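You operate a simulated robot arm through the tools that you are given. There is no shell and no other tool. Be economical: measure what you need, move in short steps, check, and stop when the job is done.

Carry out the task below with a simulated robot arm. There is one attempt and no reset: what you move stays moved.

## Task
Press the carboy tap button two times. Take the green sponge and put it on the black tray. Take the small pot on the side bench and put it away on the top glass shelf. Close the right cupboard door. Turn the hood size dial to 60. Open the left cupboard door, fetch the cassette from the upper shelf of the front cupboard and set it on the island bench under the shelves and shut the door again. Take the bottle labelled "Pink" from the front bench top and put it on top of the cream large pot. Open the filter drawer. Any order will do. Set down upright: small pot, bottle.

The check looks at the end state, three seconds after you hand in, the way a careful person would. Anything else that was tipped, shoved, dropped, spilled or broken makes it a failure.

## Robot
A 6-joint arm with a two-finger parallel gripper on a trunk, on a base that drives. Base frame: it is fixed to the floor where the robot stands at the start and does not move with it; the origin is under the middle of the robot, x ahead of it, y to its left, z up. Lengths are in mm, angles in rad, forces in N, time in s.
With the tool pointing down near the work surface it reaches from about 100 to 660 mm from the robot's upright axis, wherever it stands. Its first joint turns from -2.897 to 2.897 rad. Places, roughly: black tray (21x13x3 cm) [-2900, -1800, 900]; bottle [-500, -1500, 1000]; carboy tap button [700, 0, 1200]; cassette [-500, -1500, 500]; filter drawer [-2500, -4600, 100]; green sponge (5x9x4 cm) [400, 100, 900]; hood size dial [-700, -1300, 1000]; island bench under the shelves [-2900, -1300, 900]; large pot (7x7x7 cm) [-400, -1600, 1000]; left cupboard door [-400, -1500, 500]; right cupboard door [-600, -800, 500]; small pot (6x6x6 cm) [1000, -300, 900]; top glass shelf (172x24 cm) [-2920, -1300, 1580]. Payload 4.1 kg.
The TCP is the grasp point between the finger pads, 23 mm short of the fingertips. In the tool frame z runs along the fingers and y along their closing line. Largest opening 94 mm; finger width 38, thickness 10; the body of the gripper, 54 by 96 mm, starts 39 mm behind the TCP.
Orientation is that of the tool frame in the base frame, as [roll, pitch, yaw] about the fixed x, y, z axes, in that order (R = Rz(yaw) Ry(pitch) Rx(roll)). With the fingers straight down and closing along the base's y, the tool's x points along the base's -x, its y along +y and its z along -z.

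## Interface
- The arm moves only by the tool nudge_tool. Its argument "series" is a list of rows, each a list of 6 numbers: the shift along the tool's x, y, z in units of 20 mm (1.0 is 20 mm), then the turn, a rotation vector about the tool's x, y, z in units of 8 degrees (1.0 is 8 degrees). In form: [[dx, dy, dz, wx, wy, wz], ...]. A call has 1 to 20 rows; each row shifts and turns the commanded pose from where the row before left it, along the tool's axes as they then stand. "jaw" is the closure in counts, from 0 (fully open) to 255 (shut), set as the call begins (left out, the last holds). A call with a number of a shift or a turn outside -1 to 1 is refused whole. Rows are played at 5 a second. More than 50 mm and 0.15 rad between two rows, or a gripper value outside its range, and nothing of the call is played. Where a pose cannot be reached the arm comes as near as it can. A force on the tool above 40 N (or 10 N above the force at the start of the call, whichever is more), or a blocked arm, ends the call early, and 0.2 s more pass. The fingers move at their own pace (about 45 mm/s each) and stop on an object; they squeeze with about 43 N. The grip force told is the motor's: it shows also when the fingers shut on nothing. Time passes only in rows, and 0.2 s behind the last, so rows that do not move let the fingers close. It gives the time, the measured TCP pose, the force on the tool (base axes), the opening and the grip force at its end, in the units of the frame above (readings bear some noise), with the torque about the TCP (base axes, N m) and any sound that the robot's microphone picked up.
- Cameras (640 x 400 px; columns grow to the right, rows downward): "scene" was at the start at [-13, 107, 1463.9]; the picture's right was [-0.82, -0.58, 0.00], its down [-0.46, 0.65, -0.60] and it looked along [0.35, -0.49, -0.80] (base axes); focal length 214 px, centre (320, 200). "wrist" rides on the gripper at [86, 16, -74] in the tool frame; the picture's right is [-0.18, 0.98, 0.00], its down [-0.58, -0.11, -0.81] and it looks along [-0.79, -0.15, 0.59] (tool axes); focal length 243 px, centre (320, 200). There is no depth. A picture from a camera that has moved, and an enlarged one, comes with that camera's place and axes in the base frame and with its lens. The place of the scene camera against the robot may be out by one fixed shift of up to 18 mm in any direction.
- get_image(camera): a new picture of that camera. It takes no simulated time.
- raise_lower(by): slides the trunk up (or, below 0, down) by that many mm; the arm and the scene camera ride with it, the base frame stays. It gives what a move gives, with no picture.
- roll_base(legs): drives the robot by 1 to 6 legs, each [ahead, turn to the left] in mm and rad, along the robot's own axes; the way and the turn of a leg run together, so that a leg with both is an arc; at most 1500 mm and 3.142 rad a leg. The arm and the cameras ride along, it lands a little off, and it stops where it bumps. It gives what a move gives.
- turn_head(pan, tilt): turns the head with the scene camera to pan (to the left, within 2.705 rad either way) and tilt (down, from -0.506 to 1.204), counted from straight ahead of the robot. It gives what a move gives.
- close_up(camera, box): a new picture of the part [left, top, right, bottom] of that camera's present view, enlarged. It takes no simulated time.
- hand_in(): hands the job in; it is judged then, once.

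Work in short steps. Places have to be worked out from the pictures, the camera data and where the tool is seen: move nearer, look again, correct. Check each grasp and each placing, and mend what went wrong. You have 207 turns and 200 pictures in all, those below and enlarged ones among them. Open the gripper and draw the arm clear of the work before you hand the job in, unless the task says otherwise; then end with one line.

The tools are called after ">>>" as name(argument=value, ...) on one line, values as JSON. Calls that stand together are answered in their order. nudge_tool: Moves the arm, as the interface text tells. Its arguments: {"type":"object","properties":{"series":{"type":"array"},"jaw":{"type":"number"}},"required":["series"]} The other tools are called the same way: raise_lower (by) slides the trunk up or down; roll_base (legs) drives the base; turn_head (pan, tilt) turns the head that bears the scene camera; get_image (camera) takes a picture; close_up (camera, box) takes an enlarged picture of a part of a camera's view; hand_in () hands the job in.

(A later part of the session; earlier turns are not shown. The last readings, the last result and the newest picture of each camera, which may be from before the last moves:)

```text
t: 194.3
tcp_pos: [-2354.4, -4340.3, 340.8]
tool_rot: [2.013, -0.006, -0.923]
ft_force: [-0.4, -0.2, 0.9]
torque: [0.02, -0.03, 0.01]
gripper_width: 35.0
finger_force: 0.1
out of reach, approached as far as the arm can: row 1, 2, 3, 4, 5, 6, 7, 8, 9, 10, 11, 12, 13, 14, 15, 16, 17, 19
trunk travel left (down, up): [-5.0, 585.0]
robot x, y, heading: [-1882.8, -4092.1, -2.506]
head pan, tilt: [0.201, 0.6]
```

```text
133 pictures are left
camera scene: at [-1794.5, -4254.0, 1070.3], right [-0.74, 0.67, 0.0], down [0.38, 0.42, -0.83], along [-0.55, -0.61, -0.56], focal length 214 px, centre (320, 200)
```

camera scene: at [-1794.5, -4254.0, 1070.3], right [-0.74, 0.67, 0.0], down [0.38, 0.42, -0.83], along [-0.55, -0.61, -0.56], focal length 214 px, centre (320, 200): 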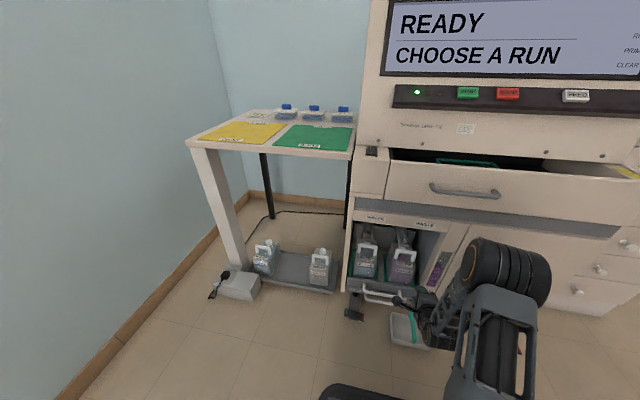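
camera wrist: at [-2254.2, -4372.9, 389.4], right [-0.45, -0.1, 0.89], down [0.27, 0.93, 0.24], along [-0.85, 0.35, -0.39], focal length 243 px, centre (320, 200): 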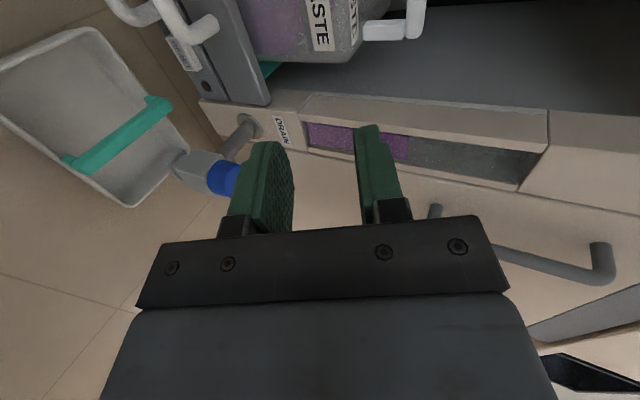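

The arm can't shift further left with this tool attitude, so I'll re-stand the base about 130 mm further along e1 (arm backed off first).

>>> roll_base(legs=[[-150, 0], [0, -0.4], [-340, 0], [0, 0.4], [460, 0]])

>>> nudge_tool(series=[[-1, 0, 0, 0, 0, 0], [-1, 0, 0, 0, 0, 0], [-1, 0, 0, 0, 0, 0], [-1, 0, 0, 0, 0, 0], [-1, 0, 0, 0, 0, 0], [-0.85, 0, 0, 0, 0, 0], [0, 0, 0, 0, 0, 0]])

>>> get_image(camera="wrist")

```text
t: 202.1
tcp_pos: [-2263.6, -4434.8, 340.4]
tool_rot: [2.014, -0.005, -0.921]
ft_force: [-0.2, 0.3, -0.3]
torque: [0.0, 0.02, 0.0]
gripper_width: 35.2
finger_force: 0.0
trunk travel left (down, up): [-5.0, 585.0]
robot x, y, heading: [-1795.8, -4188.0, -2.502]
head pan, tilt: [0.201, 0.6]
```

```text
t: 203.7
tcp_pos: [-2334.1, -4342.8, 342.2]
tool_rot: [2.014, -0.005, -0.921]
ft_force: [0.4, 0.5, -0.3]
torque: [0.03, 0.0, 0.01]
gripper_width: 34.8
finger_force: 0.0
trunk travel left (down, up): [-5.0, 585.0]
robot x, y, heading: [-1796.2, -4185.4, -2.501]
head pan, tilt: [0.201, 0.6]
```

```text
132 pictures are left
camera wrist: at [-2233.6, -4375.3, 390.7], right [-0.45, -0.1, 0.89], down [0.26, 0.93, 0.24], along [-0.85, 0.34, -0.39], focal length 243 px, centre (320, 200)
```

wrist: 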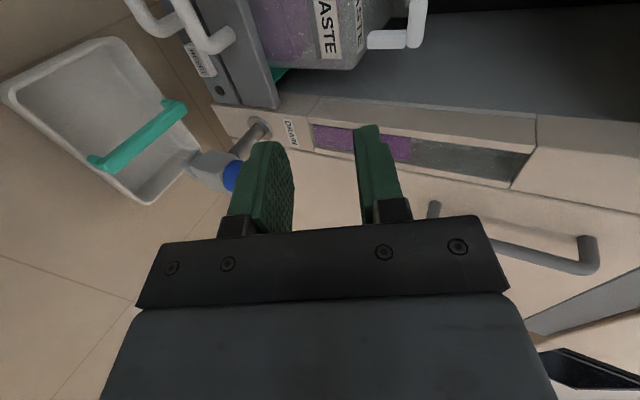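

The commanded pose follows the measured one. Now with room on the right, I shift +91 mm e1 and descend to the pre-grasp pose.

>>> nudge_tool(series=[[0.91, 0, 0, 0, 0, 0], [0.91, 0, 0, 0, 0, 0], [0.91, 0, 0, 0, 0, 0], [0.91, 0, 0, 0, 0, 0], [0.91, 0, 0, 0, 0, 0], [0, -0.98, 0.745, 0, 0, 0], [0, -0.98, 0.745, 0, 0, 0], [0, -0.98, 0.745, 0, 0, 0], [0, -0.98, 0.745, 0, 0, 0], [0, -0.98, 0.745, 0, 0, 0], [0, -0.98, 0.745, 0, 0, 0], [0, -0.98, 0.745, 0, 0, 0], [0, -0.98, 0.745, 0, 0, 0], [0, -0.98, 0.745, 0, 0, 0], [0, 0, 0, 0, 0, 0]])

>>> get_image(camera="wrist")

>>> get_image(camera="scene")

```text
t: 206.9
tcp_pos: [-2316.1, -4442.6, 124.8]
tool_rot: [2.014, -0.005, -0.921]
ft_force: [-0.1, 0.4, -0.7]
torque: [0.0, 0.01, 0.0]
gripper_width: 34.6
finger_force: 0.0
trunk travel left (down, up): [-5.0, 585.0]
robot x, y, heading: [-1798.0, -4185.2, -2.509]
head pan, tilt: [0.201, 0.6]
```

```text
131 pictures are left
camera wrist: at [-2214.6, -4475.4, 172.5], right [-0.45, -0.1, 0.89], down [0.26, 0.93, 0.24], along [-0.85, 0.34, -0.39], focal length 243 px, centre (320, 200)
```

wrist: 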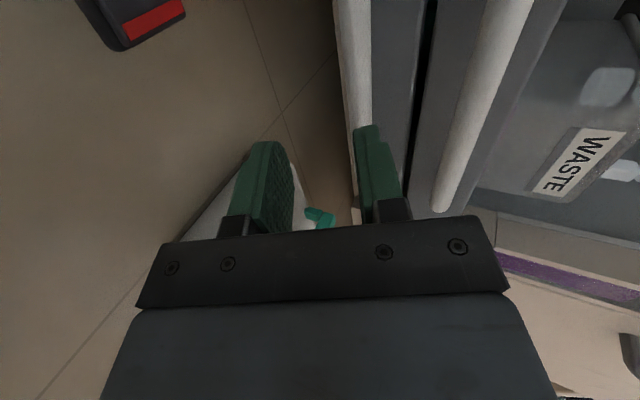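

```text
130 pictures are left
camera scene: at [-1703.5, -4348.5, 1070.3], right [-0.74, 0.67, 0.0], down [0.38, 0.42, -0.83], along [-0.55, -0.61, -0.56], focal length 214 px, centre (320, 200)
```

scene: 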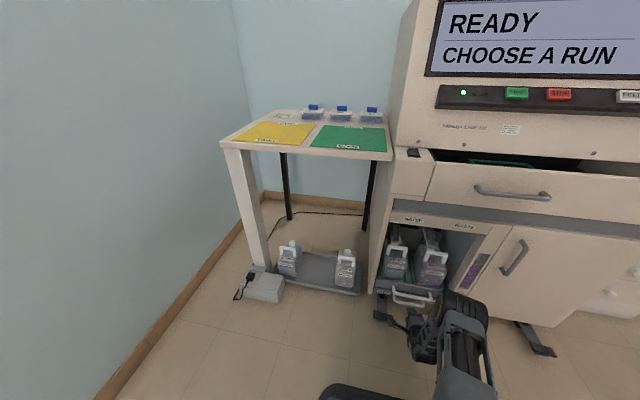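

The view suggests the lower bar is nearer z ≈ 112 than 91. I raise the tool by ~18 mm and re-check.

>>> nudge_tool(series=[[0, 0.9, 0, 0, 0, 0], [0, 0, 0, 0, 0, 0]])

>>> close_up(camera="wrist", box=[220, 0, 540, 200])

```text
t: 207.5
tcp_pos: [-2322.3, -4449.4, 142.5]
tool_rot: [2.015, -0.005, -0.92]
ft_force: [0.3, -0.9, 0.0]
torque: [0.0, 0.01, 0.0]
gripper_width: 35.2
finger_force: 0.0
trunk travel left (down, up): [-5.0, 585.0]
robot x, y, heading: [-1794.1, -4183.4, -2.502]
head pan, tilt: [0.201, 0.6]
```

```text
2.00 times, centred on (380, 100) of wrist
camera zoom: at [-2220.8, -4480.8, 190.5], right [-0.45, -0.1, 0.89], down [0.26, 0.93, 0.24], along [-0.85, 0.34, -0.39], focal length 485 px, centre (200, 400)
```

zoom: 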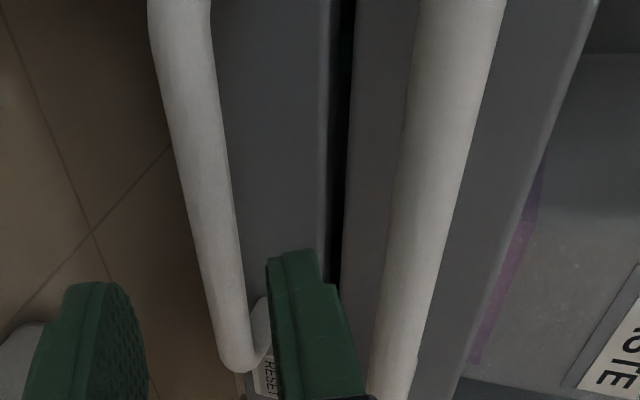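

The bar lies ~57 mm ahead on the tool axis, within the jaw. I advance 45 mm along the tool and look.

>>> nudge_tool(series=[[0, 0.05, 0.75, 0, 0, 0], [0, 0.05, 0.75, 0, 0, 0], [0, 0.05, 0.75, 0, 0, 0], [0, 0, 0, 0, 0, 0]])

>>> close_up(camera="wrist", box=[200, 50, 460, 250])

```text
t: 208.5
tcp_pos: [-2356.4, -4471.5, 124.6]
tool_rot: [2.015, -0.005, -0.919]
ft_force: [-0.1, -0.1, -0.6]
torque: [0.01, -0.01, 0.01]
gripper_width: 35.2
finger_force: 0.1
trunk travel left (down, up): [-5.0, 585.0]
robot x, y, heading: [-1799.1, -4183.4, -2.502]
head pan, tilt: [0.201, 0.6]
```

```text
2.00 times, centred on (330, 150) of wrist
camera zoom: at [-2255.2, -4505.2, 173.2], right [-0.45, -0.1, 0.89], down [0.26, 0.93, 0.24], along [-0.85, 0.34, -0.39], focal length 485 px, centre (300, 300)
```

zoom: 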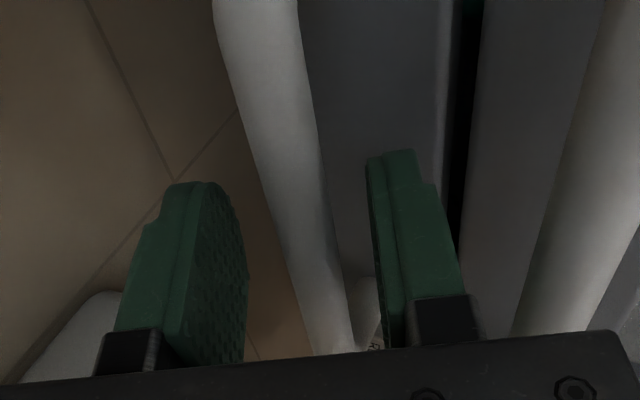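

The bar is between the fingers, ~15 mm ahead. I advance 13 mm and close.

>>> nudge_tool(series=[[0, 0, 0.35, 0, 0, 0], [0, 0, 0.35, 0, 0, 0], [0, 0, 0, 0, 0, 0]])

>>> nudge_tool(series=[[0, 0, 0, 0, 0, 0], [0, 0, 0, 0, 0, 0], [0, 0, 0, 0, 0, 0], [0, 0, 0, 0, 0, 0]], jaw=255)

>>> close_up(camera="wrist", box=[200, 50, 460, 250])

```text
t: 209.3
tcp_pos: [-2365.8, -4480.7, 117.1]
tool_rot: [2.015, -0.005, -0.922]
ft_force: [15.1, 8.6, 9.9]
torque: [-0.18, 0.54, -0.28]
gripper_width: 35.4
finger_force: 0.3
trunk travel left (down, up): [-5.0, 585.0]
robot x, y, heading: [-1796.5, -4186.8, -2.505]
head pan, tilt: [0.201, 0.6]
```

```text
t: 210.3
tcp_pos: [-2366.9, -4482.2, 121.0]
tool_rot: [2.006, -0.005, -0.921]
ft_force: [-1.9, -0.9, 19.9]
torque: [-0.05, -0.17, -0.12]
gripper_width: 13.7
finger_force: 44.8
trunk travel left (down, up): [-5.0, 585.0]
robot x, y, heading: [-1792.0, -4186.2, -2.502]
head pan, tilt: [0.201, 0.6]
```

```text
2.00 times, centred on (330, 150) of wrist
camera zoom: at [-2266.0, -4514.2, 168.0], right [-0.44, -0.1, 0.89], down [0.27, 0.93, 0.24], along [-0.86, 0.34, -0.39], focal length 485 px, centre (300, 300)
```

zoom: 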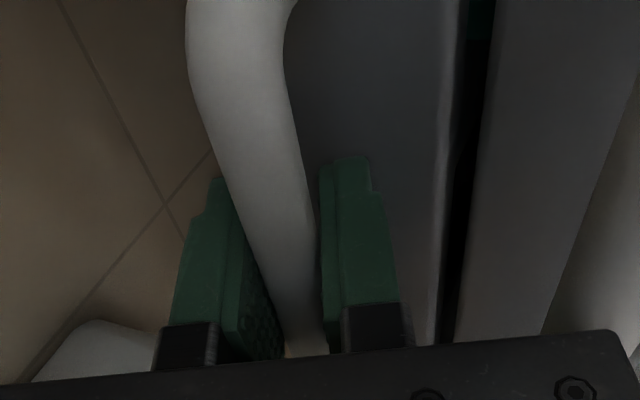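

The bar is gripped (13.7 mm). I pull straight back horizontally.

>>> nudge_tool(series=[[0, -0.215, -0.45, 0, 0, 0], [0, -0.215, -0.45, 0, 0, 0], [0, -0.215, -0.45, 0, 0, 0], [0, -0.215, -0.45, 0, 0, 0], [0, -0.215, -0.45, 0, 0, 0], [0, -0.215, -0.45, 0, 0, 0], [0, 0, 0, 0, 0, 0]])

>>> get_image(camera="scene")

```text
t: 211.7
tcp_pos: [-2322.5, -4448.6, 120.4]
tool_rot: [2.003, -0.004, -0.918]
ft_force: [1.5, -3.3, 12.7]
torque: [-0.22, -0.12, -0.46]
gripper_width: 13.7
finger_force: 45.0
trunk travel left (down, up): [-5.0, 585.0]
robot x, y, heading: [-1796.6, -4189.5, -2.503]
head pan, tilt: [0.201, 0.6]
stopped in row 6: the force on the tool passed its limit at 41 N (the readings are from after the stop); the commanded pose is now the measured one
```

```text
126 pictures are left
camera scene: at [-1702.5, -4348.0, 1069.8], right [-0.74, 0.67, 0.0], down [0.38, 0.42, -0.83], along [-0.55, -0.61, -0.56], focal length 214 px, centre (320, 200)
```

scene: 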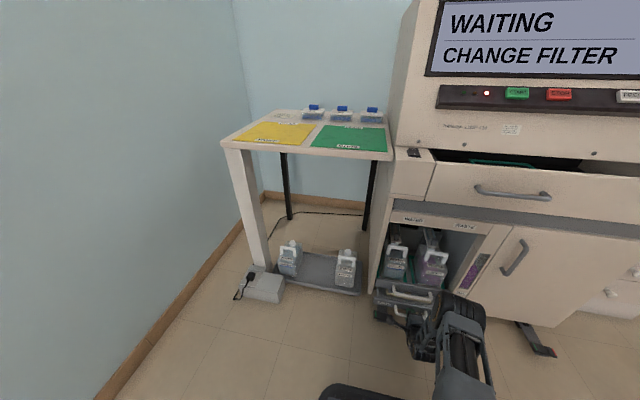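

The display changed to "CHANGE FILTER", so the drawer is opening. I pull more to see whether it reaches its stop.

>>> nudge_tool(series=[[0, -0.215, -0.45, 0, 0, 0], [0, -0.215, -0.45, 0, 0, 0], [0, -0.215, -0.45, 0, 0, 0], [0, -0.215, -0.45, 0, 0, 0], [0, -0.215, -0.45, 0, 0, 0], [0, -0.215, -0.45, 0, 0, 0], [0, 0, 0, 0, 0, 0]])

>>> close_up(camera="scene", box=[350, 230, 510, 370])

```text
t: 212.6
tcp_pos: [-2297.2, -4430.5, 120.8]
tool_rot: [1.998, -0.006, -0.914]
ft_force: [2.4, -4.6, 12.4]
torque: [-0.51, -0.43, -0.07]
gripper_width: 13.5
finger_force: 45.1
trunk travel left (down, up): [-5.0, 585.0]
robot x, y, heading: [-1794.9, -4187.5, -2.494]
head pan, tilt: [0.201, 0.6]
stopped in row 4: the force on the tool passed its limit at 42 N (the readings are from after the stop); the commanded pose is now the measured one
```

```text
2.86 times, centred on (430, 300) of scene
camera zoom: at [-1702.0, -4347.8, 1070.0], right [-0.75, 0.67, 0.0], down [0.38, 0.42, -0.83], along [-0.55, -0.62, -0.56], focal length 613 px, centre (6, -86)
```

zoom: 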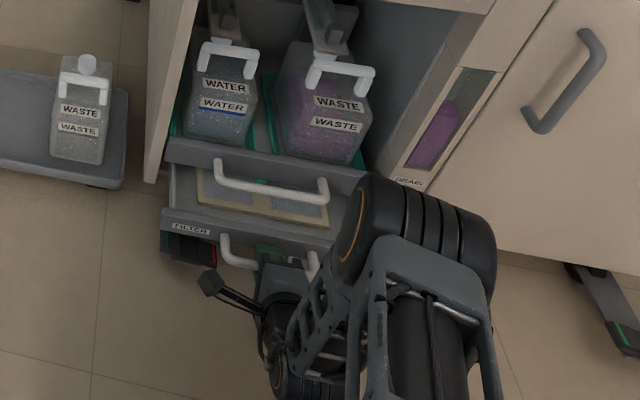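

It opens with some drag. I ease the vertical preload (3 mm up) and keep pulling.

>>> nudge_tool(series=[[0, 0.13, -0.06, 0, 0, 0], [0, -0.16, -0.36, 0, 0, 0], [0, -0.16, -0.36, 0, 0, 0], [0, -0.16, -0.36, 0, 0, 0], [0, -0.16, -0.36, 0, 0, 0], [0, -0.16, -0.36, 0, 0, 0], [0, -0.16, -0.36, 0, 0, 0], [0, -0.16, -0.36, 0, 0, 0], [0, -0.16, -0.36, 0, 0, 0], [0, 0, 0, 0, 0, 0]])

>>> close_up(camera="scene", box=[350, 230, 510, 370])

```text
t: 214.8
tcp_pos: [-2242.8, -4391.9, 121.6]
tool_rot: [2.01, -0.008, -0.912]
ft_force: [4.0, -3.5, -35.6]
torque: [-0.79, -0.23, 0.57]
gripper_width: 13.7
finger_force: 45.2
trunk travel left (down, up): [-5.0, 585.0]
robot x, y, heading: [-1797.6, -4186.8, -2.5]
head pan, tilt: [0.201, 0.6]
```

```text
2.86 times, centred on (430, 300) of scene
camera zoom: at [-1704.4, -4349.0, 1070.1], right [-0.75, 0.67, 0.0], down [0.38, 0.42, -0.82], along [-0.55, -0.61, -0.57], focal length 613 px, centre (6, -86)
```

zoom: 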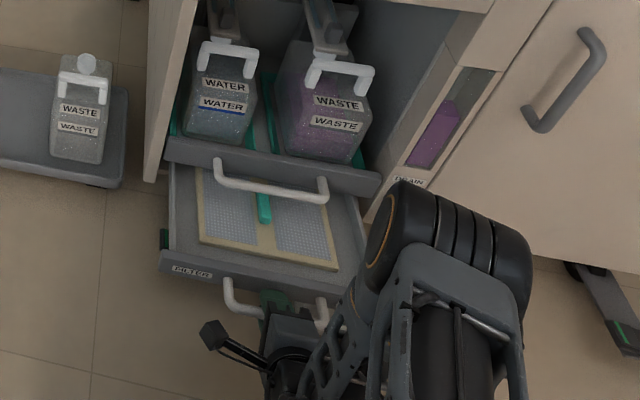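

About 155 mm open, filter visible. I relax 2 mm downward and pull on toward the stop.

>>> nudge_tool(series=[[0, -0.1, 0.04, 0, 0, 0], [0, -0.17, -0.36, 0, 0, 0], [0, -0.17, -0.36, 0, 0, 0], [0, -0.17, -0.36, 0, 0, 0], [0, -0.17, -0.36, 0, 0, 0], [0, -0.17, -0.36, 0, 0, 0], [0, -0.17, -0.36, 0, 0, 0], [0, -0.17, -0.36, 0, 0, 0], [0, -0.17, -0.36, 0, 0, 0], [0, 0, 0, 0, 0, 0]])

>>> close_up(camera="scene", box=[350, 230, 510, 370])

```text
t: 216.1
tcp_pos: [-2218.9, -4374.4, 121.0]
tool_rot: [2.006, -0.006, -0.906]
ft_force: [1.9, -1.9, -15.0]
torque: [-0.88, -0.51, -0.39]
gripper_width: 13.6
finger_force: 45.3
trunk travel left (down, up): [-5.0, 585.0]
robot x, y, heading: [-1796.2, -4189.7, -2.499]
head pan, tilt: [0.201, 0.6]
stopped in row 6: the force on the tool passed its limit at 51 N (the readings are from after the stop); the commanded pose is now the measured one
```

```text
2.86 times, centred on (430, 300) of scene
camera zoom: at [-1703.1, -4348.4, 1070.4], right [-0.75, 0.66, 0.0], down [0.38, 0.42, -0.82], along [-0.55, -0.62, -0.57], focal length 613 px, centre (6, -86)
```

zoom: 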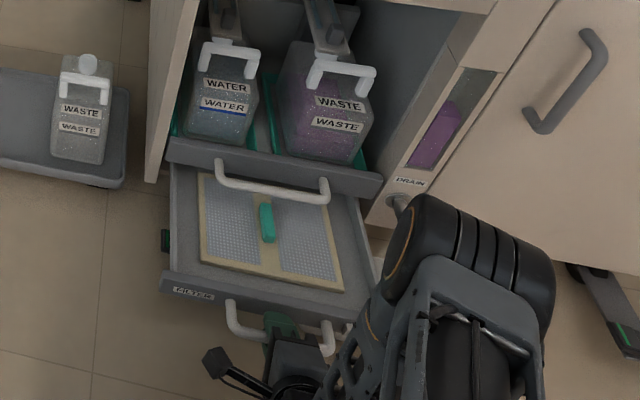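

>>> nudge_tool(series=[[0, -0.17, -0.36, 0, 0, 0], [0, -0.17, -0.36, 0, 0, 0], [0, -0.17, -0.36, 0, 0, 0], [0, -0.17, -0.36, 0, 0, 0], [0, 0, 0, 0, 0, 0]])

```text
t: 216.5
tcp_pos: [-2220.7, -4374.3, 121.1]
tool_rot: [2.005, -0.004, -0.905]
ft_force: [-0.1, -2.7, -19.7]
torque: [-1.24, -0.81, -0.75]
gripper_width: 13.8
finger_force: 45.3
trunk travel left (down, up): [-5.0, 585.0]
robot x, y, heading: [-1795.2, -4184.1, -2.495]
head pan, tilt: [0.201, 0.6]
stopped in row 1: the force on the tool passed its limit at 49 N (the readings are from after the stop); the commanded pose is now the measured one
```

The drawer is at its stop (~185 mm). I release, back off along the tool, and raise the arm.

>>> nudge_tool(series=[[0, 0, 0, 0, 0, 0], [0, 0, 0, 0, 0, 0], [0, 0, -0.5, 0, 0, 0], [0, 0, -0.5, 0, 0, 0], [0, 0, -1, 0, 0, 0], [0, 0, -1, 0, 0, 0], [0, 0, -1, 0, 0, 0]], jaw=150)

>>> raise_lower(by=350)

>>> get_image(camera="scene")

```text
t: 217.7
tcp_pos: [-2232.1, -4366.7, 146.3]
tool_rot: [1.923, 0.052, -0.879]
ft_force: [-0.8, 1.6, -37.8]
torque: [-0.47, -0.58, -0.03]
gripper_width: 54.3
finger_force: 18.3
trunk travel left (down, up): [-5.0, 585.0]
robot x, y, heading: [-1795.1, -4185.2, -2.495]
head pan, tilt: [0.201, 0.6]
stopped in row 6: the force on the tool passed its limit at 43 N (the readings are from after the stop); the commanded pose is now the measured one
```

```text
t: 218.2
tcp_pos: [-2231.3, -4367.4, 147.4]
tool_rot: [1.933, 0.052, -0.879]
ft_force: [0.8, 1.2, -43.2]
torque: [-0.47, -0.71, -0.16]
gripper_width: 56.7
finger_force: 20.2
trunk travel left (down, up): [-8.0, 582.0]
robot x, y, heading: [-1794.0, -4184.6, -2.501]
head pan, tilt: [0.201, 0.6]
stopped: the force on the tool passed its limit at 52 N (the readings are from after the stop); the commanded pose is now the measured one
```

```text
122 pictures are left
camera scene: at [-1704.5, -4348.9, 1073.9], right [-0.75, 0.66, 0.0], down [0.38, 0.42, -0.82], along [-0.55, -0.62, -0.57], focal length 214 px, centre (320, 200)
```

scene: 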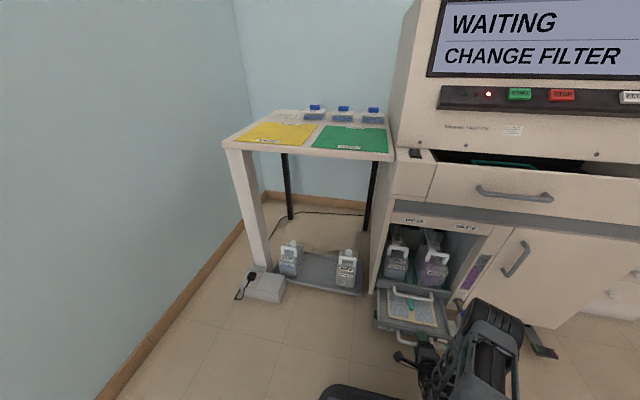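

The gripper seems snagged on the bar; I look closely before moving further.

>>> close_up(camera="scene", box=[370, 270, 490, 390])

>>> get_image(camera="wrist")

```text
3.33 times, centred on (430, 330) of scene
camera zoom: at [-1704.5, -4348.9, 1073.9], right [-0.75, 0.66, 0.0], down [0.38, 0.42, -0.82], along [-0.55, -0.62, -0.57], focal length 715 px, centre (-47, -233)
```

zoom: 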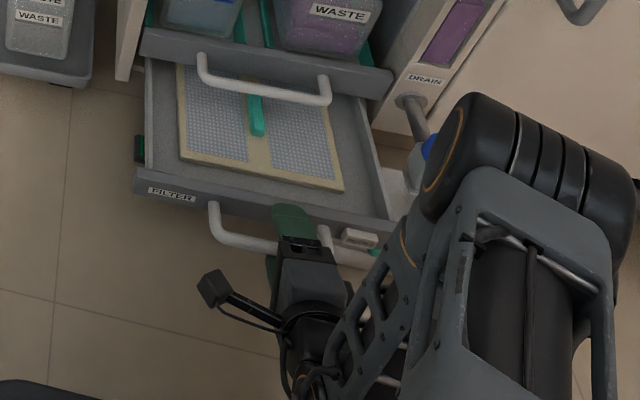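

```text
120 pictures are left
camera wrist: at [-2125.5, -4395.0, 185.9], right [-0.36, -0.12, 0.93], down [0.25, 0.95, 0.21], along [-0.9, 0.3, -0.31], focal length 243 px, centre (320, 200)
```

wrist: 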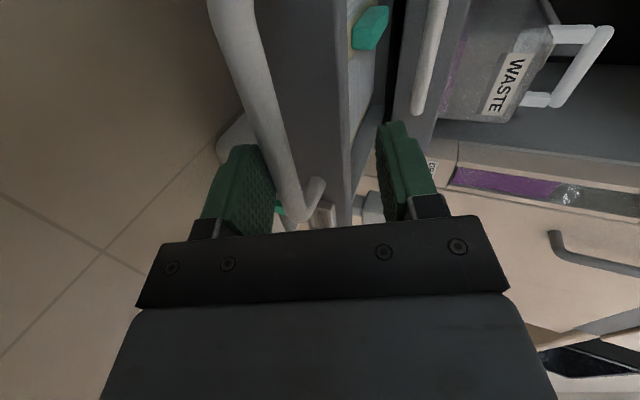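

The lower finger is hooked under the bar because the retreat was beyond the arm's folding range. I open the jaw wide, lower the tool ~20 mm, then withdraw by reversing the base.

>>> nudge_tool(series=[[0, 0, 0, 0, 0, 0], [0, 0, 0, 0, 0, 0], [0, 0, 0, 0, 0, 0]], jaw=0)

>>> get_image(camera="wrist")

```text
t: 218.9
tcp_pos: [-2232.3, -4368.1, 150.6]
tool_rot: [1.921, 0.055, -0.882]
ft_force: [-0.5, -0.1, -0.2]
torque: [0.01, 0.0, 0.01]
gripper_width: 94.3
finger_force: 0.1
trunk travel left (down, up): [-8.0, 582.0]
robot x, y, heading: [-1795.4, -4185.1, -2.501]
head pan, tilt: [0.201, 0.6]
```

```text
119 pictures are left
camera wrist: at [-2125.9, -4395.2, 188.3], right [-0.35, -0.11, 0.93], down [0.25, 0.95, 0.2], along [-0.91, 0.3, -0.3], focal length 243 px, centre (320, 200)
```

wrist: 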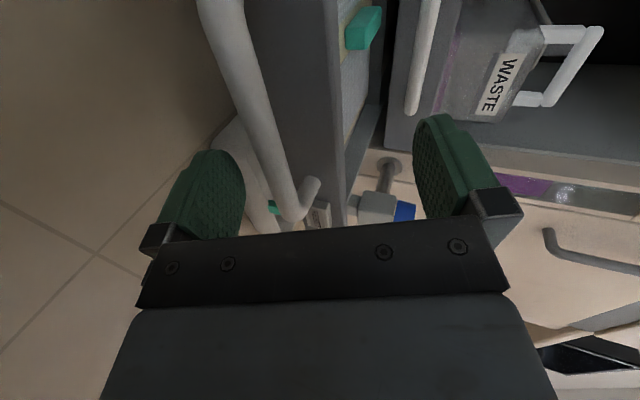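

Forces are zero. I reverse the base straight out.

>>> roll_base(legs=[[-250, 0]])

>>> raise_lower(by=400)

>>> get_image(camera="scene")

```text
t: 220.8
tcp_pos: [-2029.1, -4214.1, 151.2]
tool_rot: [1.921, 0.051, -0.883]
ft_force: [0.6, -0.4, 0.2]
torque: [0.01, 0.0, 0.01]
gripper_width: 93.9
finger_force: 0.0
trunk travel left (down, up): [-8.0, 582.0]
robot x, y, heading: [-1589.3, -4034.9, -2.497]
head pan, tilt: [0.201, 0.6]
```

```text
t: 224.6
tcp_pos: [-2028.3, -4213.9, 550.5]
tool_rot: [1.922, 0.052, -0.881]
ft_force: [0.2, 0.7, 0.1]
torque: [-0.01, 0.01, -0.03]
gripper_width: 93.8
finger_force: 0.1
trunk travel left (down, up): [-408.0, 182.0]
robot x, y, heading: [-1590.1, -4032.7, -2.499]
head pan, tilt: [0.201, 0.6]
```

```text
118 pictures are left
camera scene: at [-1497.9, -4195.0, 1473.3], right [-0.75, 0.67, 0.0], down [0.38, 0.42, -0.83], along [-0.55, -0.62, -0.56], focal length 214 px, centre (320, 200)
```

scene: 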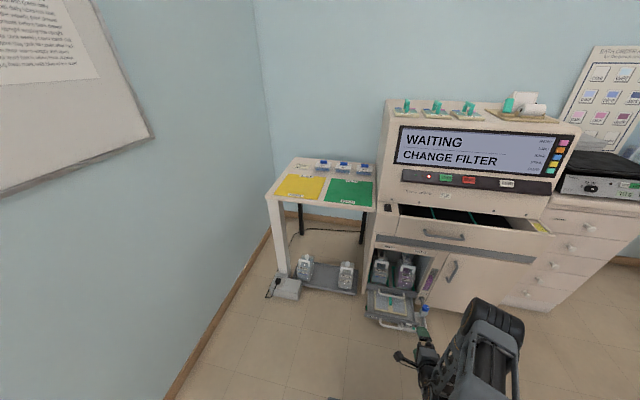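

Drawer is open. I fold the tool back to pointing down, then turn and drive toward the front bench by the door side.

>>> nudge_tool(series=[[0, 0, 0, 0.97, 0, 0], [0, 0, 0, 0.97, 0, 0], [0, 0, 0, 0.97, 0, 0], [0, 0, 0, 0.97, 0, 0], [0, 0, 0, 0.97, 0, 0], [0, 0, 0, 0.97, 0, 0], [0, 0, 0, 0.97, 0, 0], [0, 0, 0, 0.97, 0, 0], [0, 0, 0, 0.97, 0.35, 0], [0, 0, 0, 0, 0, -1], [0, 0, 0, 0, 0, -1], [0, 0, 0, 0, 0, -1], [0, 0, 0, 0, 0, -1], [0, 0, 0, 0, 0, -1], [0, 0, 0, 0, 0, -1], [0, 0, 0, 0, 0, -1], [0, 0, 0, 0, 0, -1], [0, 0, 0, 0, 0, -1], [0, 0, 0, 0, 0, -1], [0, 0, 0, 0, 0, -1]])

>>> raise_lower(by=180)

>>> roll_base(legs=[[0, 3.114], [1200, 0]])

>>> turn_head(pan=0.5, tilt=0.3)

>>> get_image(camera="scene")

```text
t: 228.8
tcp_pos: [-2027.9, -4228.1, 552.1]
tool_rot: [3.064, 0.157, 0.56]
ft_force: [0.5, -0.1, -0.3]
torque: [0.02, 0.02, 0.01]
gripper_width: 93.9
finger_force: 0.1
out of reach, approached as far as the arm can: row 8, 9, 10
trunk travel left (down, up): [-408.0, 182.0]
robot x, y, heading: [-1591.6, -4029.9, -2.502]
head pan, tilt: [0.201, 0.6]
```

```text
t: 230.8
tcp_pos: [-2028.0, -4229.5, 732.1]
tool_rot: [3.065, 0.156, 0.556]
ft_force: [-0.6, -0.3, 0.1]
torque: [0.0, 0.02, 0.0]
gripper_width: 94.2
finger_force: 0.0
trunk travel left (down, up): [-588.0, 2.0]
robot x, y, heading: [-1590.9, -4031.0, -2.499]
head pan, tilt: [0.201, 0.6]
```

```text
t: 244.2
tcp_pos: [-145.1, -3175.1, 732.0]
tool_rot: [3.063, 0.156, -2.627]
ft_force: [-1.0, -0.3, 0.0]
torque: [-0.03, 0.02, 0.01]
gripper_width: 94.2
finger_force: 0.0
trunk travel left (down, up): [-588.0, 2.0]
robot x, y, heading: [-587.9, -3352.7, 0.595]
head pan, tilt: [0.201, 0.6]
```

```text
t: 245.0
tcp_pos: [-146.4, -3175.4, 731.5]
tool_rot: [3.064, 0.157, -2.63]
ft_force: [0.0, 0.2, 0.1]
torque: [0.0, -0.02, 0.0]
gripper_width: 94.3
finger_force: 0.0
trunk travel left (down, up): [-588.0, 2.0]
robot x, y, heading: [-588.6, -3349.9, 0.598]
head pan, tilt: [0.499, 0.3]
```

```text
117 pictures are left
camera scene: at [-687.1, -3163.4, 1680.8], right [0.89, -0.46, 0.0], down [-0.14, -0.26, -0.95], along [0.44, 0.85, -0.3], focal length 214 px, centre (320, 200)
```

scene: 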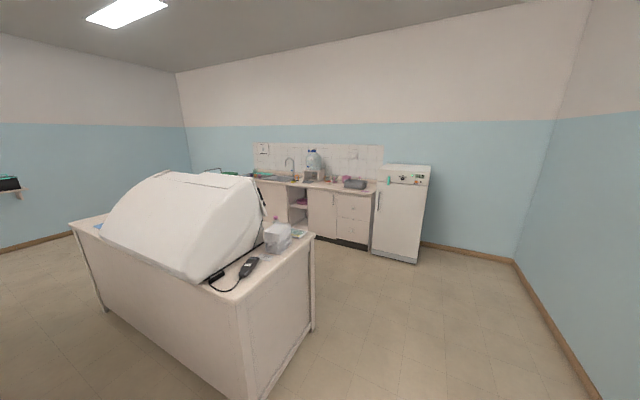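

Way is clear. I drive on, turn along the front bench, and face it around e1≈950.

>>> roll_base(legs=[[1500, 0], [400, 0], [0, 1.59], [1420, 0], [0, 1.57]])

>>> turn_head(pan=0.0, tilt=0.5)

>>> get_image(camera="scene")

```text
t: 268.8
tcp_pos: [-343.8, -1325.8, 732.1]
tool_rot: [3.065, 0.157, 0.541]
ft_force: [0.0, 0.0, 0.2]
torque: [-0.02, -0.01, -0.01]
gripper_width: 93.9
finger_force: 0.0
trunk travel left (down, up): [-588.0, 2.0]
robot x, y, heading: [96.4, -1136.2, -2.516]
head pan, tilt: [0.499, 0.3]
```

```text
t: 269.7
tcp_pos: [-343.6, -1323.0, 730.9]
tool_rot: [3.066, 0.157, 0.543]
ft_force: [-0.1, -0.4, -0.2]
torque: [0.0, 0.0, 0.0]
gripper_width: 94.1
finger_force: 0.1
trunk travel left (down, up): [-588.0, 2.0]
robot x, y, heading: [93.4, -1138.1, -2.515]
head pan, tilt: [0.0, 0.499]
```

```text
116 pictures are left
camera scene: at [173.0, -1287.5, 1662.5], right [-0.59, 0.81, 0.0], down [0.39, 0.28, -0.88], along [-0.71, -0.52, -0.48], focal length 214 px, centre (320, 200)
```

scene: 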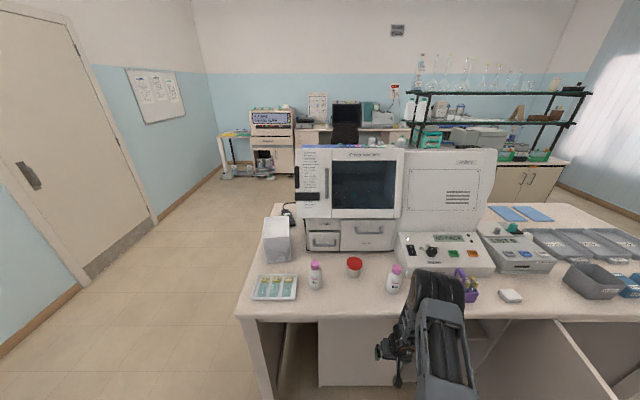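

I zoom in on the bottles, the pot and the hood dial.

>>> close_up(camera="scene", box=[240, 200, 420, 312])

>>> close_up(camera="scene", box=[390, 215, 570, 327])

```text
3.56 times, centred on (330, 256) of scene
camera zoom: at [173.0, -1287.5, 1662.5], right [-0.59, 0.81, 0.0], down [0.39, 0.28, -0.88], along [-0.71, -0.52, -0.48], focal length 763 px, centre (284, 1)
```

zoom: 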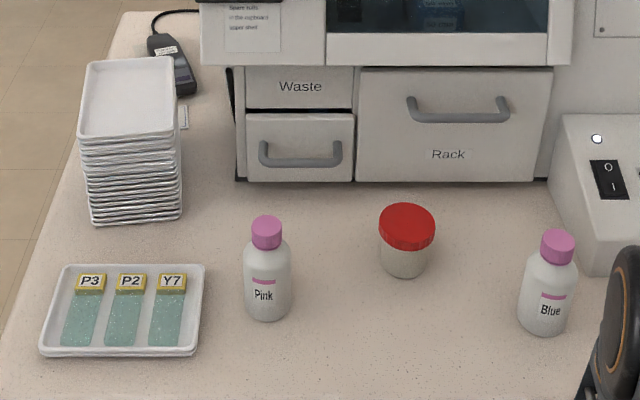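

```text
3.56 times, centred on (480, 271) of scene
camera zoom: at [173.0, -1287.5, 1662.5], right [-0.59, 0.81, 0.0], down [0.39, 0.28, -0.88], along [-0.71, -0.52, -0.48], focal length 763 px, centre (-249, -52)
```

zoom: 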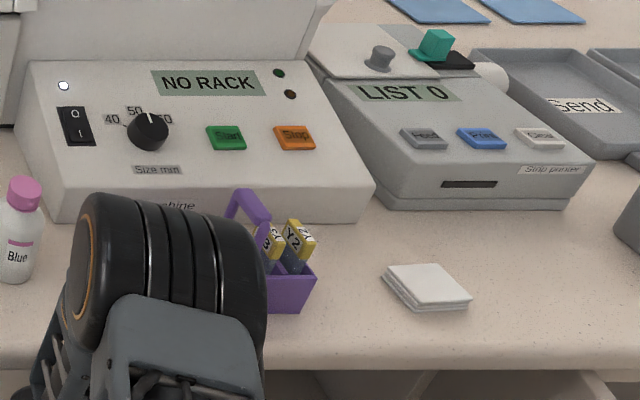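

"Pink" is the left bottle; the pot with the red lid is next to it; the dial reads 50. I level the tool and raise it 400 mm before approaching.

>>> nudge_tool(series=[[0, 0, 0, 0.3, 0.6, 0], [0, 0, 0, 0.24, 0.54, 0], [0, 0, -1, 0, 0, 0], [0, 0, -1, 0, 0, 0], [0, 0, -1, 0, 0, 0], [0, 0, -1, 0, 0, 0], [0, 0, -1, 0, 0, 0], [0, 0, -1, 0, 0, 0], [0, 0, -1, 0, 0, 0], [0, 0, -1, 0, 0, 0], [0, 0, -1, 0, 0, 0], [0, 0, -1, 0, 0, 0], [0, 0, -1, 0, 0, 0], [0, 0, -1, 0, 0, 0], [0, 0, -1, 0, 0, 0], [0, 0, -1, 0, 0, 0], [0, 0, -1, 0, 0, 0], [0, 0, -1, 0, 0, 0], [0, 0, -1, 0, 0, 0], [0, 0, -1, 0, 0, 0]])

>>> roll_base(legs=[[150, 0]])

>>> get_image(camera="wrist")

>>> get_image(camera="scene")

```text
t: 271.2
tcp_pos: [-340.8, -1319.6, 815.7]
tool_rot: [3.106, 0.035, 0.546]
ft_force: [-4.6, -0.9, -10.4]
torque: [0.52, -0.68, -0.1]
gripper_width: 93.9
finger_force: 0.1
out of reach, approached as far as the arm can: row 1
trunk travel left (down, up): [-588.0, 2.0]
robot x, y, heading: [97.3, -1137.8, -2.513]
head pan, tilt: [0.0, 0.499]
stopped in row 7: the force on the tool passed its limit at 67 N (the readings are from after the stop); the commanded pose is now the measured one
```

```text
t: 272.1
tcp_pos: [-343.5, -1320.4, 816.9]
tool_rot: [3.093, -0.005, 0.532]
ft_force: [-0.6, -0.3, -0.7]
torque: [0.01, 0.01, 0.01]
gripper_width: 93.8
finger_force: 0.1
trunk travel left (down, up): [-588.0, 2.0]
robot x, y, heading: [74.5, -1153.2, -2.527]
head pan, tilt: [0.0, 0.499]
stopped in leg 1: the robot was blocked; the commanded pose is now the measured one
```

```text
113 pictures are left
camera wrist: at [-261.6, -1288.4, 893.5], right [0.34, -0.94, 0.05], down [-0.58, -0.17, 0.8], along [-0.74, -0.3, -0.6], focal length 243 px, centre (320, 200)
```

wrist: 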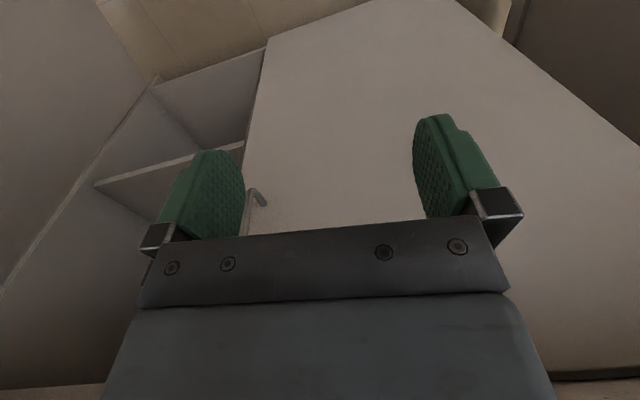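

```text
112 pictures are left
camera scene: at [177.1, -1285.4, 1666.0], right [-0.58, 0.82, 0.0], down [0.37, 0.27, -0.89], along [-0.73, -0.51, -0.46], focal length 214 px, centre (320, 200)
```

scene: 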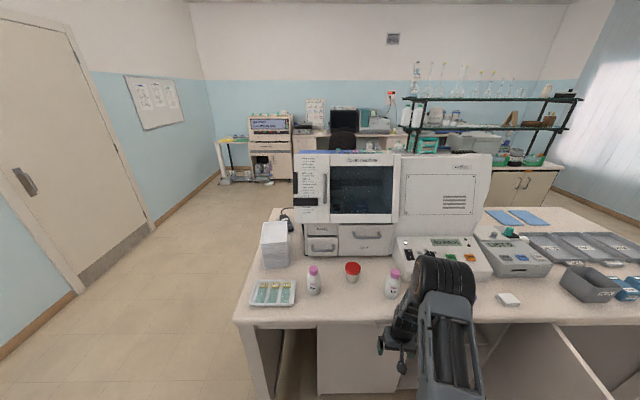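

The gripper was caught beneath the bench edge. I reverse to clear it before raising.

>>> roll_base(legs=[[-200, 0]])

>>> get_image(camera="scene")

```text
t: 273.7
tcp_pos: [-187.5, -1209.4, 807.4]
tool_rot: [3.095, -0.015, 0.533]
ft_force: [1.1, -0.2, -0.3]
torque: [0.0, 0.01, 0.01]
gripper_width: 94.0
finger_force: 0.0
trunk travel left (down, up): [-588.0, 2.0]
robot x, y, heading: [236.8, -1035.2, -2.516]
head pan, tilt: [0.0, 0.499]
```

```text
111 pictures are left
camera scene: at [311.9, -1188.2, 1662.5], right [-0.58, 0.81, 0.0], down [0.39, 0.28, -0.88], along [-0.71, -0.51, -0.48], focal length 214 px, centre (320, 200)
```

scene: 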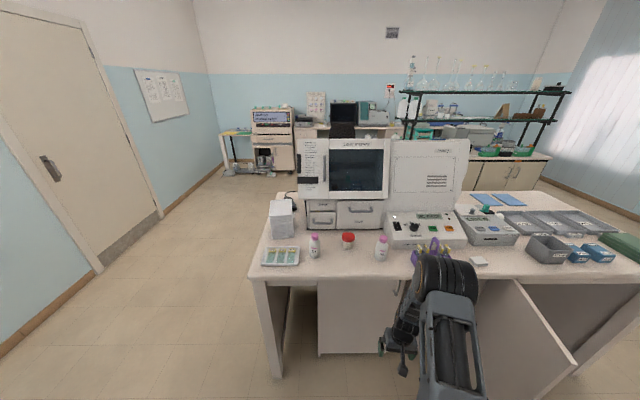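

Clear and nothing disturbed; the bench edge is at n≈-1065. Now I raise the arm here and level it.

>>> nudge_tool(series=[[0, 0, -1, 0.33, 0.1, 0], [0, 0, -1, 0, 0, 0], [0, 0, -1, 0, 0, 0], [0, 0, -1, 0, 0, 0], [0, 0, -1, 0, 0, 0], [0, 0, -1, 0, 0, 0], [0, 0, -1, 0, 0, 0], [0, 0, -1, 0, 0, 0], [0, 0, -1, 0, 0, 0], [0, 0, -1, 0, 0, 0], [0, 0, -1, 0, 0, 0], [0, 0, -1, 0, 0, 0], [0, 0, -1, 0, 0, 0], [0, 0, -1, 0, 0, 0], [0, 0, -1, 0, 0, 0], [0, 0, -1, 0, 0, 0], [0, 0, -1, 0, 0, 0]])

>>> roll_base(legs=[[310, 0]])

>>> get_image(camera="wrist")

>>> get_image(camera="scene")

```text
t: 277.3
tcp_pos: [-197.7, -1213.3, 1149.5]
tool_rot: [3.14, -0.031, 0.535]
ft_force: [0.9, 0.5, 0.4]
torque: [-0.01, 0.01, 0.0]
gripper_width: 94.3
finger_force: 0.0
trunk travel left (down, up): [-588.0, 2.0]
robot x, y, heading: [234.2, -1034.9, -2.518]
head pan, tilt: [0.0, 0.499]
```

```text
t: 279.4
tcp_pos: [-448.3, -1397.4, 1150.0]
tool_rot: [3.14, -0.032, 0.54]
ft_force: [-0.3, -0.6, -1.2]
torque: [0.02, -0.02, -0.01]
gripper_width: 94.1
finger_force: 0.1
trunk travel left (down, up): [-588.0, 2.0]
robot x, y, heading: [-18.1, -1214.2, -2.521]
head pan, tilt: [0.0, 0.499]
```

```text
110 pictures are left
camera wrist: at [-367.2, -1368.5, 1227.8], right [0.35, -0.94, 0.0], down [-0.58, -0.22, 0.79], along [-0.74, -0.27, -0.62], focal length 243 px, centre (320, 200)
```

wrist: 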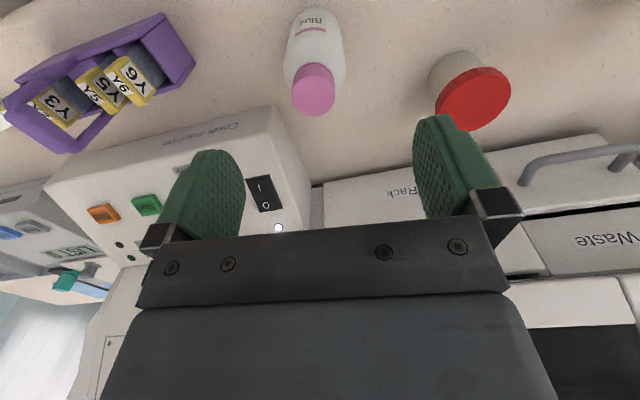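

```text
109 pictures are left
camera scene: at [59.8, -1369.0, 1662.4], right [-0.58, 0.81, 0.0], down [0.39, 0.28, -0.88], along [-0.71, -0.51, -0.48], focal length 214 px, centre (320, 200)
```

scene: 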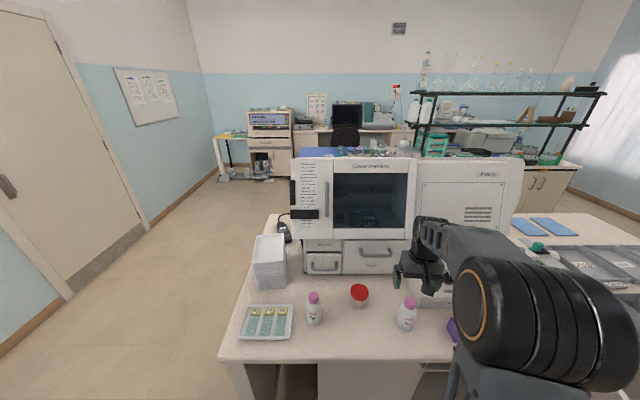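

The Pink bottle should be near (-305,-1660), to the left. I move the tool 270 mm along its y and look down.

>>> nudge_tool(series=[[0, 1, 0, 0, 0, 0], [0, 1, 0, 0, 0, 0], [0, 1, 0, 0, 0, 0], [0, 1, 0, 0, 0, 0], [0, 1, 0, 0, 0, 0], [0, 1, 0, 0, 0, 0], [0, 1, 0, 0, 0, 0], [0, 1, 0, 0, 0, 0], [0, 1, 0, 0, 0, 0], [0, 1, 0, 0, 0, 0], [0, 1, 0, 0, 0, 0], [0, 1, 0, 0, 0, 0], [0, 1, 0, 0, -0.22, 0], [0, 0, 0, 0, 0, 0]])

>>> get_image(camera="wrist")

```text
t: 282.4
tcp_pos: [-315.5, -1618.0, 1151.0]
tool_rot: [3.14, 0.0, 0.54]
ft_force: [-0.6, 0.0, 0.7]
torque: [-0.01, 0.0, 0.01]
gripper_width: 94.2
finger_force: 0.1
trunk travel left (down, up): [-588.0, 2.0]
robot x, y, heading: [-18.5, -1215.9, -2.516]
head pan, tilt: [0.0, 0.499]
```

```text
108 pictures are left
camera wrist: at [-230.6, -1589.1, 1226.5], right [0.35, -0.94, 0.0], down [-0.55, -0.2, 0.81], along [-0.76, -0.28, -0.59], focal length 243 px, centre (320, 200)
```

wrist: 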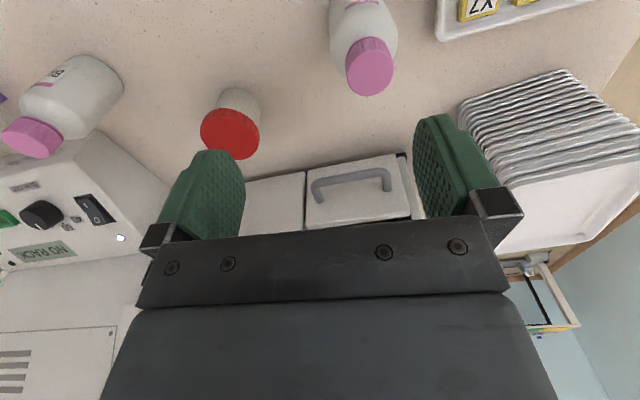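

Cap centre ≈ (-297,-1653). I move over it and descend to z ≈ 1095.

>>> nudge_tool(series=[[-0.05, 1, 0, 0, 0, 0], [-0.05, 1, 0, 0, 0, 0], [0, 0, 1, 0, 0, 0], [0, 0, 1, 0, 0, 0], [0, 0, 0.7, 0, 0, 0], [0, 0, 0, 0, 0, 0]])

>>> get_image(camera="wrist")

>>> close_up(camera="scene", box=[240, 230, 400, 350])

```text
t: 283.8
tcp_pos: [-294.6, -1657.1, 1094.8]
tool_rot: [3.141, 0.001, 0.541]
ft_force: [0.1, 0.0, -0.1]
torque: [-0.03, -0.02, 0.01]
gripper_width: 94.1
finger_force: 0.1
trunk travel left (down, up): [-588.0, 2.0]
robot x, y, heading: [-14.4, -1215.8, -2.519]
head pan, tilt: [0.0, 0.499]
```

```text
107 pictures are left
camera wrist: at [-212.7, -1626.7, 1170.9], right [0.35, -0.94, 0.0], down [-0.56, -0.2, 0.81], along [-0.76, -0.28, -0.59], focal length 243 px, centre (320, 200)
```

wrist: 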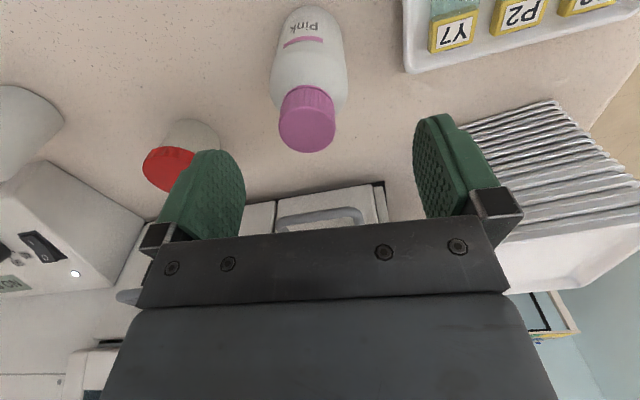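

```text
3.33 times, centred on (320, 290) of scene
camera zoom: at [60.4, -1368.6, 1662.4], right [-0.58, 0.81, 0.0], down [0.39, 0.28, -0.88], along [-0.71, -0.51, -0.48], focal length 715 px, centre (320, -100)
```

zoom: 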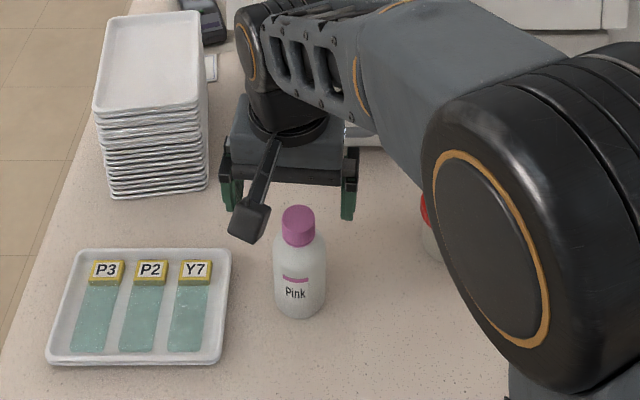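

Label "Pink" confirmed; cap top ≈ (-295,-1649,1055), 32 mm wide. I adjust 8 mm, descend to z 1040 and grip the cap.

>>> nudge_tool(series=[[0.2, -0.35, 0, 0, 0, 0], [0, 0, 1, 0, 0, 0], [0, 0, 1, 0, 0, 0], [0, 0, 0.75, 0, 0, 0], [0, 0, 0, 0, 0, 0]], jaw=100)

>>> close_up(camera="scene", box=[260, 240, 380, 330])

>>> get_image(camera="wrist")

```text
t: 285.0
tcp_pos: [-294.6, -1647.6, 1040.2]
tool_rot: [-3.142, 0.0, 0.539]
ft_force: [-0.6, -0.2, 0.2]
torque: [0.0, -0.02, -0.02]
gripper_width: 57.3
finger_force: 0.1
trunk travel left (down, up): [-588.0, 2.0]
robot x, y, heading: [-15.9, -1216.6, -2.518]
head pan, tilt: [0.0, 0.499]
```

```text
4.44 times, centred on (320, 285) of scene
camera zoom: at [60.4, -1368.7, 1662.4], right [-0.58, 0.81, 0.0], down [0.39, 0.28, -0.88], along [-0.71, -0.51, -0.48], focal length 953 px, centre (320, -178)
```

zoom: 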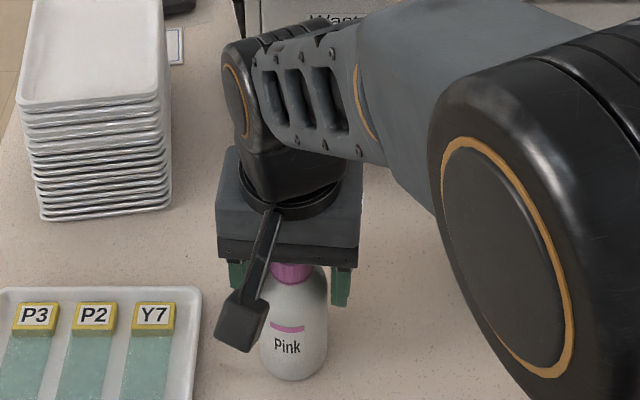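

```text
104 pictures are left
camera wrist: at [-212.3, -1617.5, 1115.4], right [0.35, -0.94, 0.0], down [-0.56, -0.2, 0.81], along [-0.76, -0.28, -0.59], focal length 243 px, centre (320, 200)
```

wrist: 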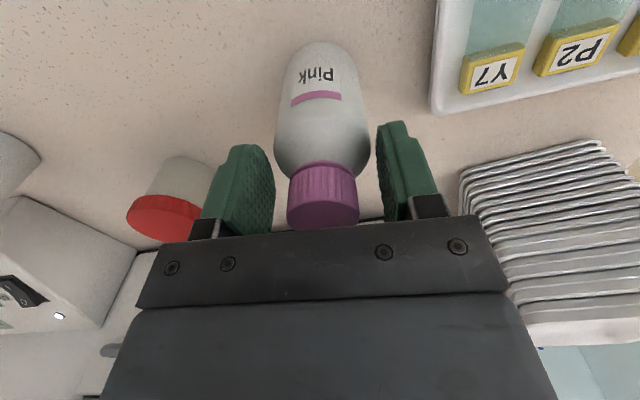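

Well centred between the fingers. I close and lift.

>>> nudge_tool(series=[[0, 0, 0, 0, 0, 0], [0, 0, 0, 0, 0, 0], [0, 0, 0, 0, 0, 0], [0, 0, 0, 0, 0, 0]], jaw=255)

>>> nudge_tool(series=[[0, 0, -1, 0, 0, 0], [0, 0, -1, 0, 0, 0], [0, 0, -1, 0, 0, 0], [0, 0, -1, 0, 0, 0], [0, 0, -1, 0, 0, 0], [0, 0, -0.5, 0, 0, 0], [0, 0, 0, 0, 0, 0]])

>>> get_image(camera="wrist")

>>> get_image(camera="scene")

```text
t: 286.0
tcp_pos: [-294.8, -1647.9, 1040.6]
tool_rot: [3.139, 0.001, 0.539]
ft_force: [0.1, 0.0, 0.5]
torque: [0.01, -0.02, 0.01]
gripper_width: 49.7
finger_force: 43.3
trunk travel left (down, up): [-588.0, 2.0]
robot x, y, heading: [-12.8, -1213.8, -2.513]
head pan, tilt: [0.0, 0.499]
```

```text
t: 287.6
tcp_pos: [-294.6, -1646.5, 1151.7]
tool_rot: [3.14, -0.001, 0.54]
ft_force: [0.6, 0.0, -2.4]
torque: [-0.01, 0.01, -0.02]
gripper_width: 49.9
finger_force: 43.1
trunk travel left (down, up): [-588.0, 2.0]
robot x, y, heading: [-17.3, -1218.5, -2.513]
head pan, tilt: [0.0, 0.499]
```

```text
103 pictures are left
camera wrist: at [-212.3, -1616.3, 1227.4], right [0.35, -0.94, 0.0], down [-0.56, -0.2, 0.81], along [-0.76, -0.28, -0.59], focal length 243 px, centre (320, 200)
```

wrist: 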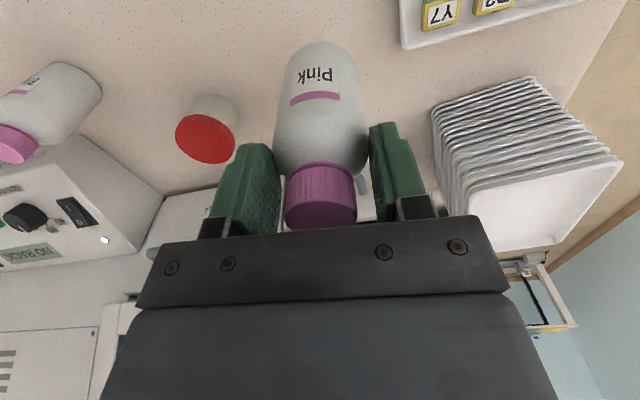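

```text
102 pictures are left
camera scene: at [60.4, -1368.9, 1662.4], right [-0.58, 0.81, 0.0], down [0.39, 0.28, -0.88], along [-0.71, -0.51, -0.48], focal length 214 px, centre (320, 200)
```

scene: 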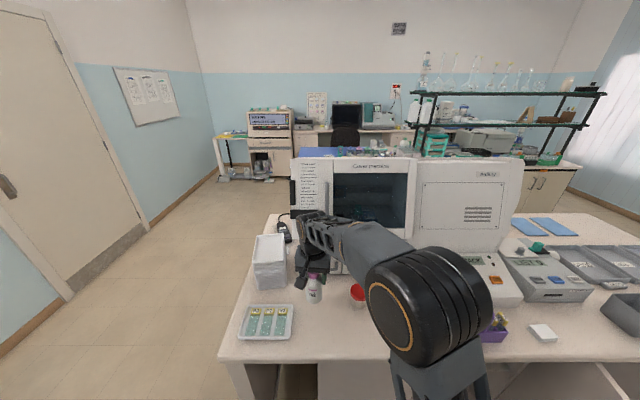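

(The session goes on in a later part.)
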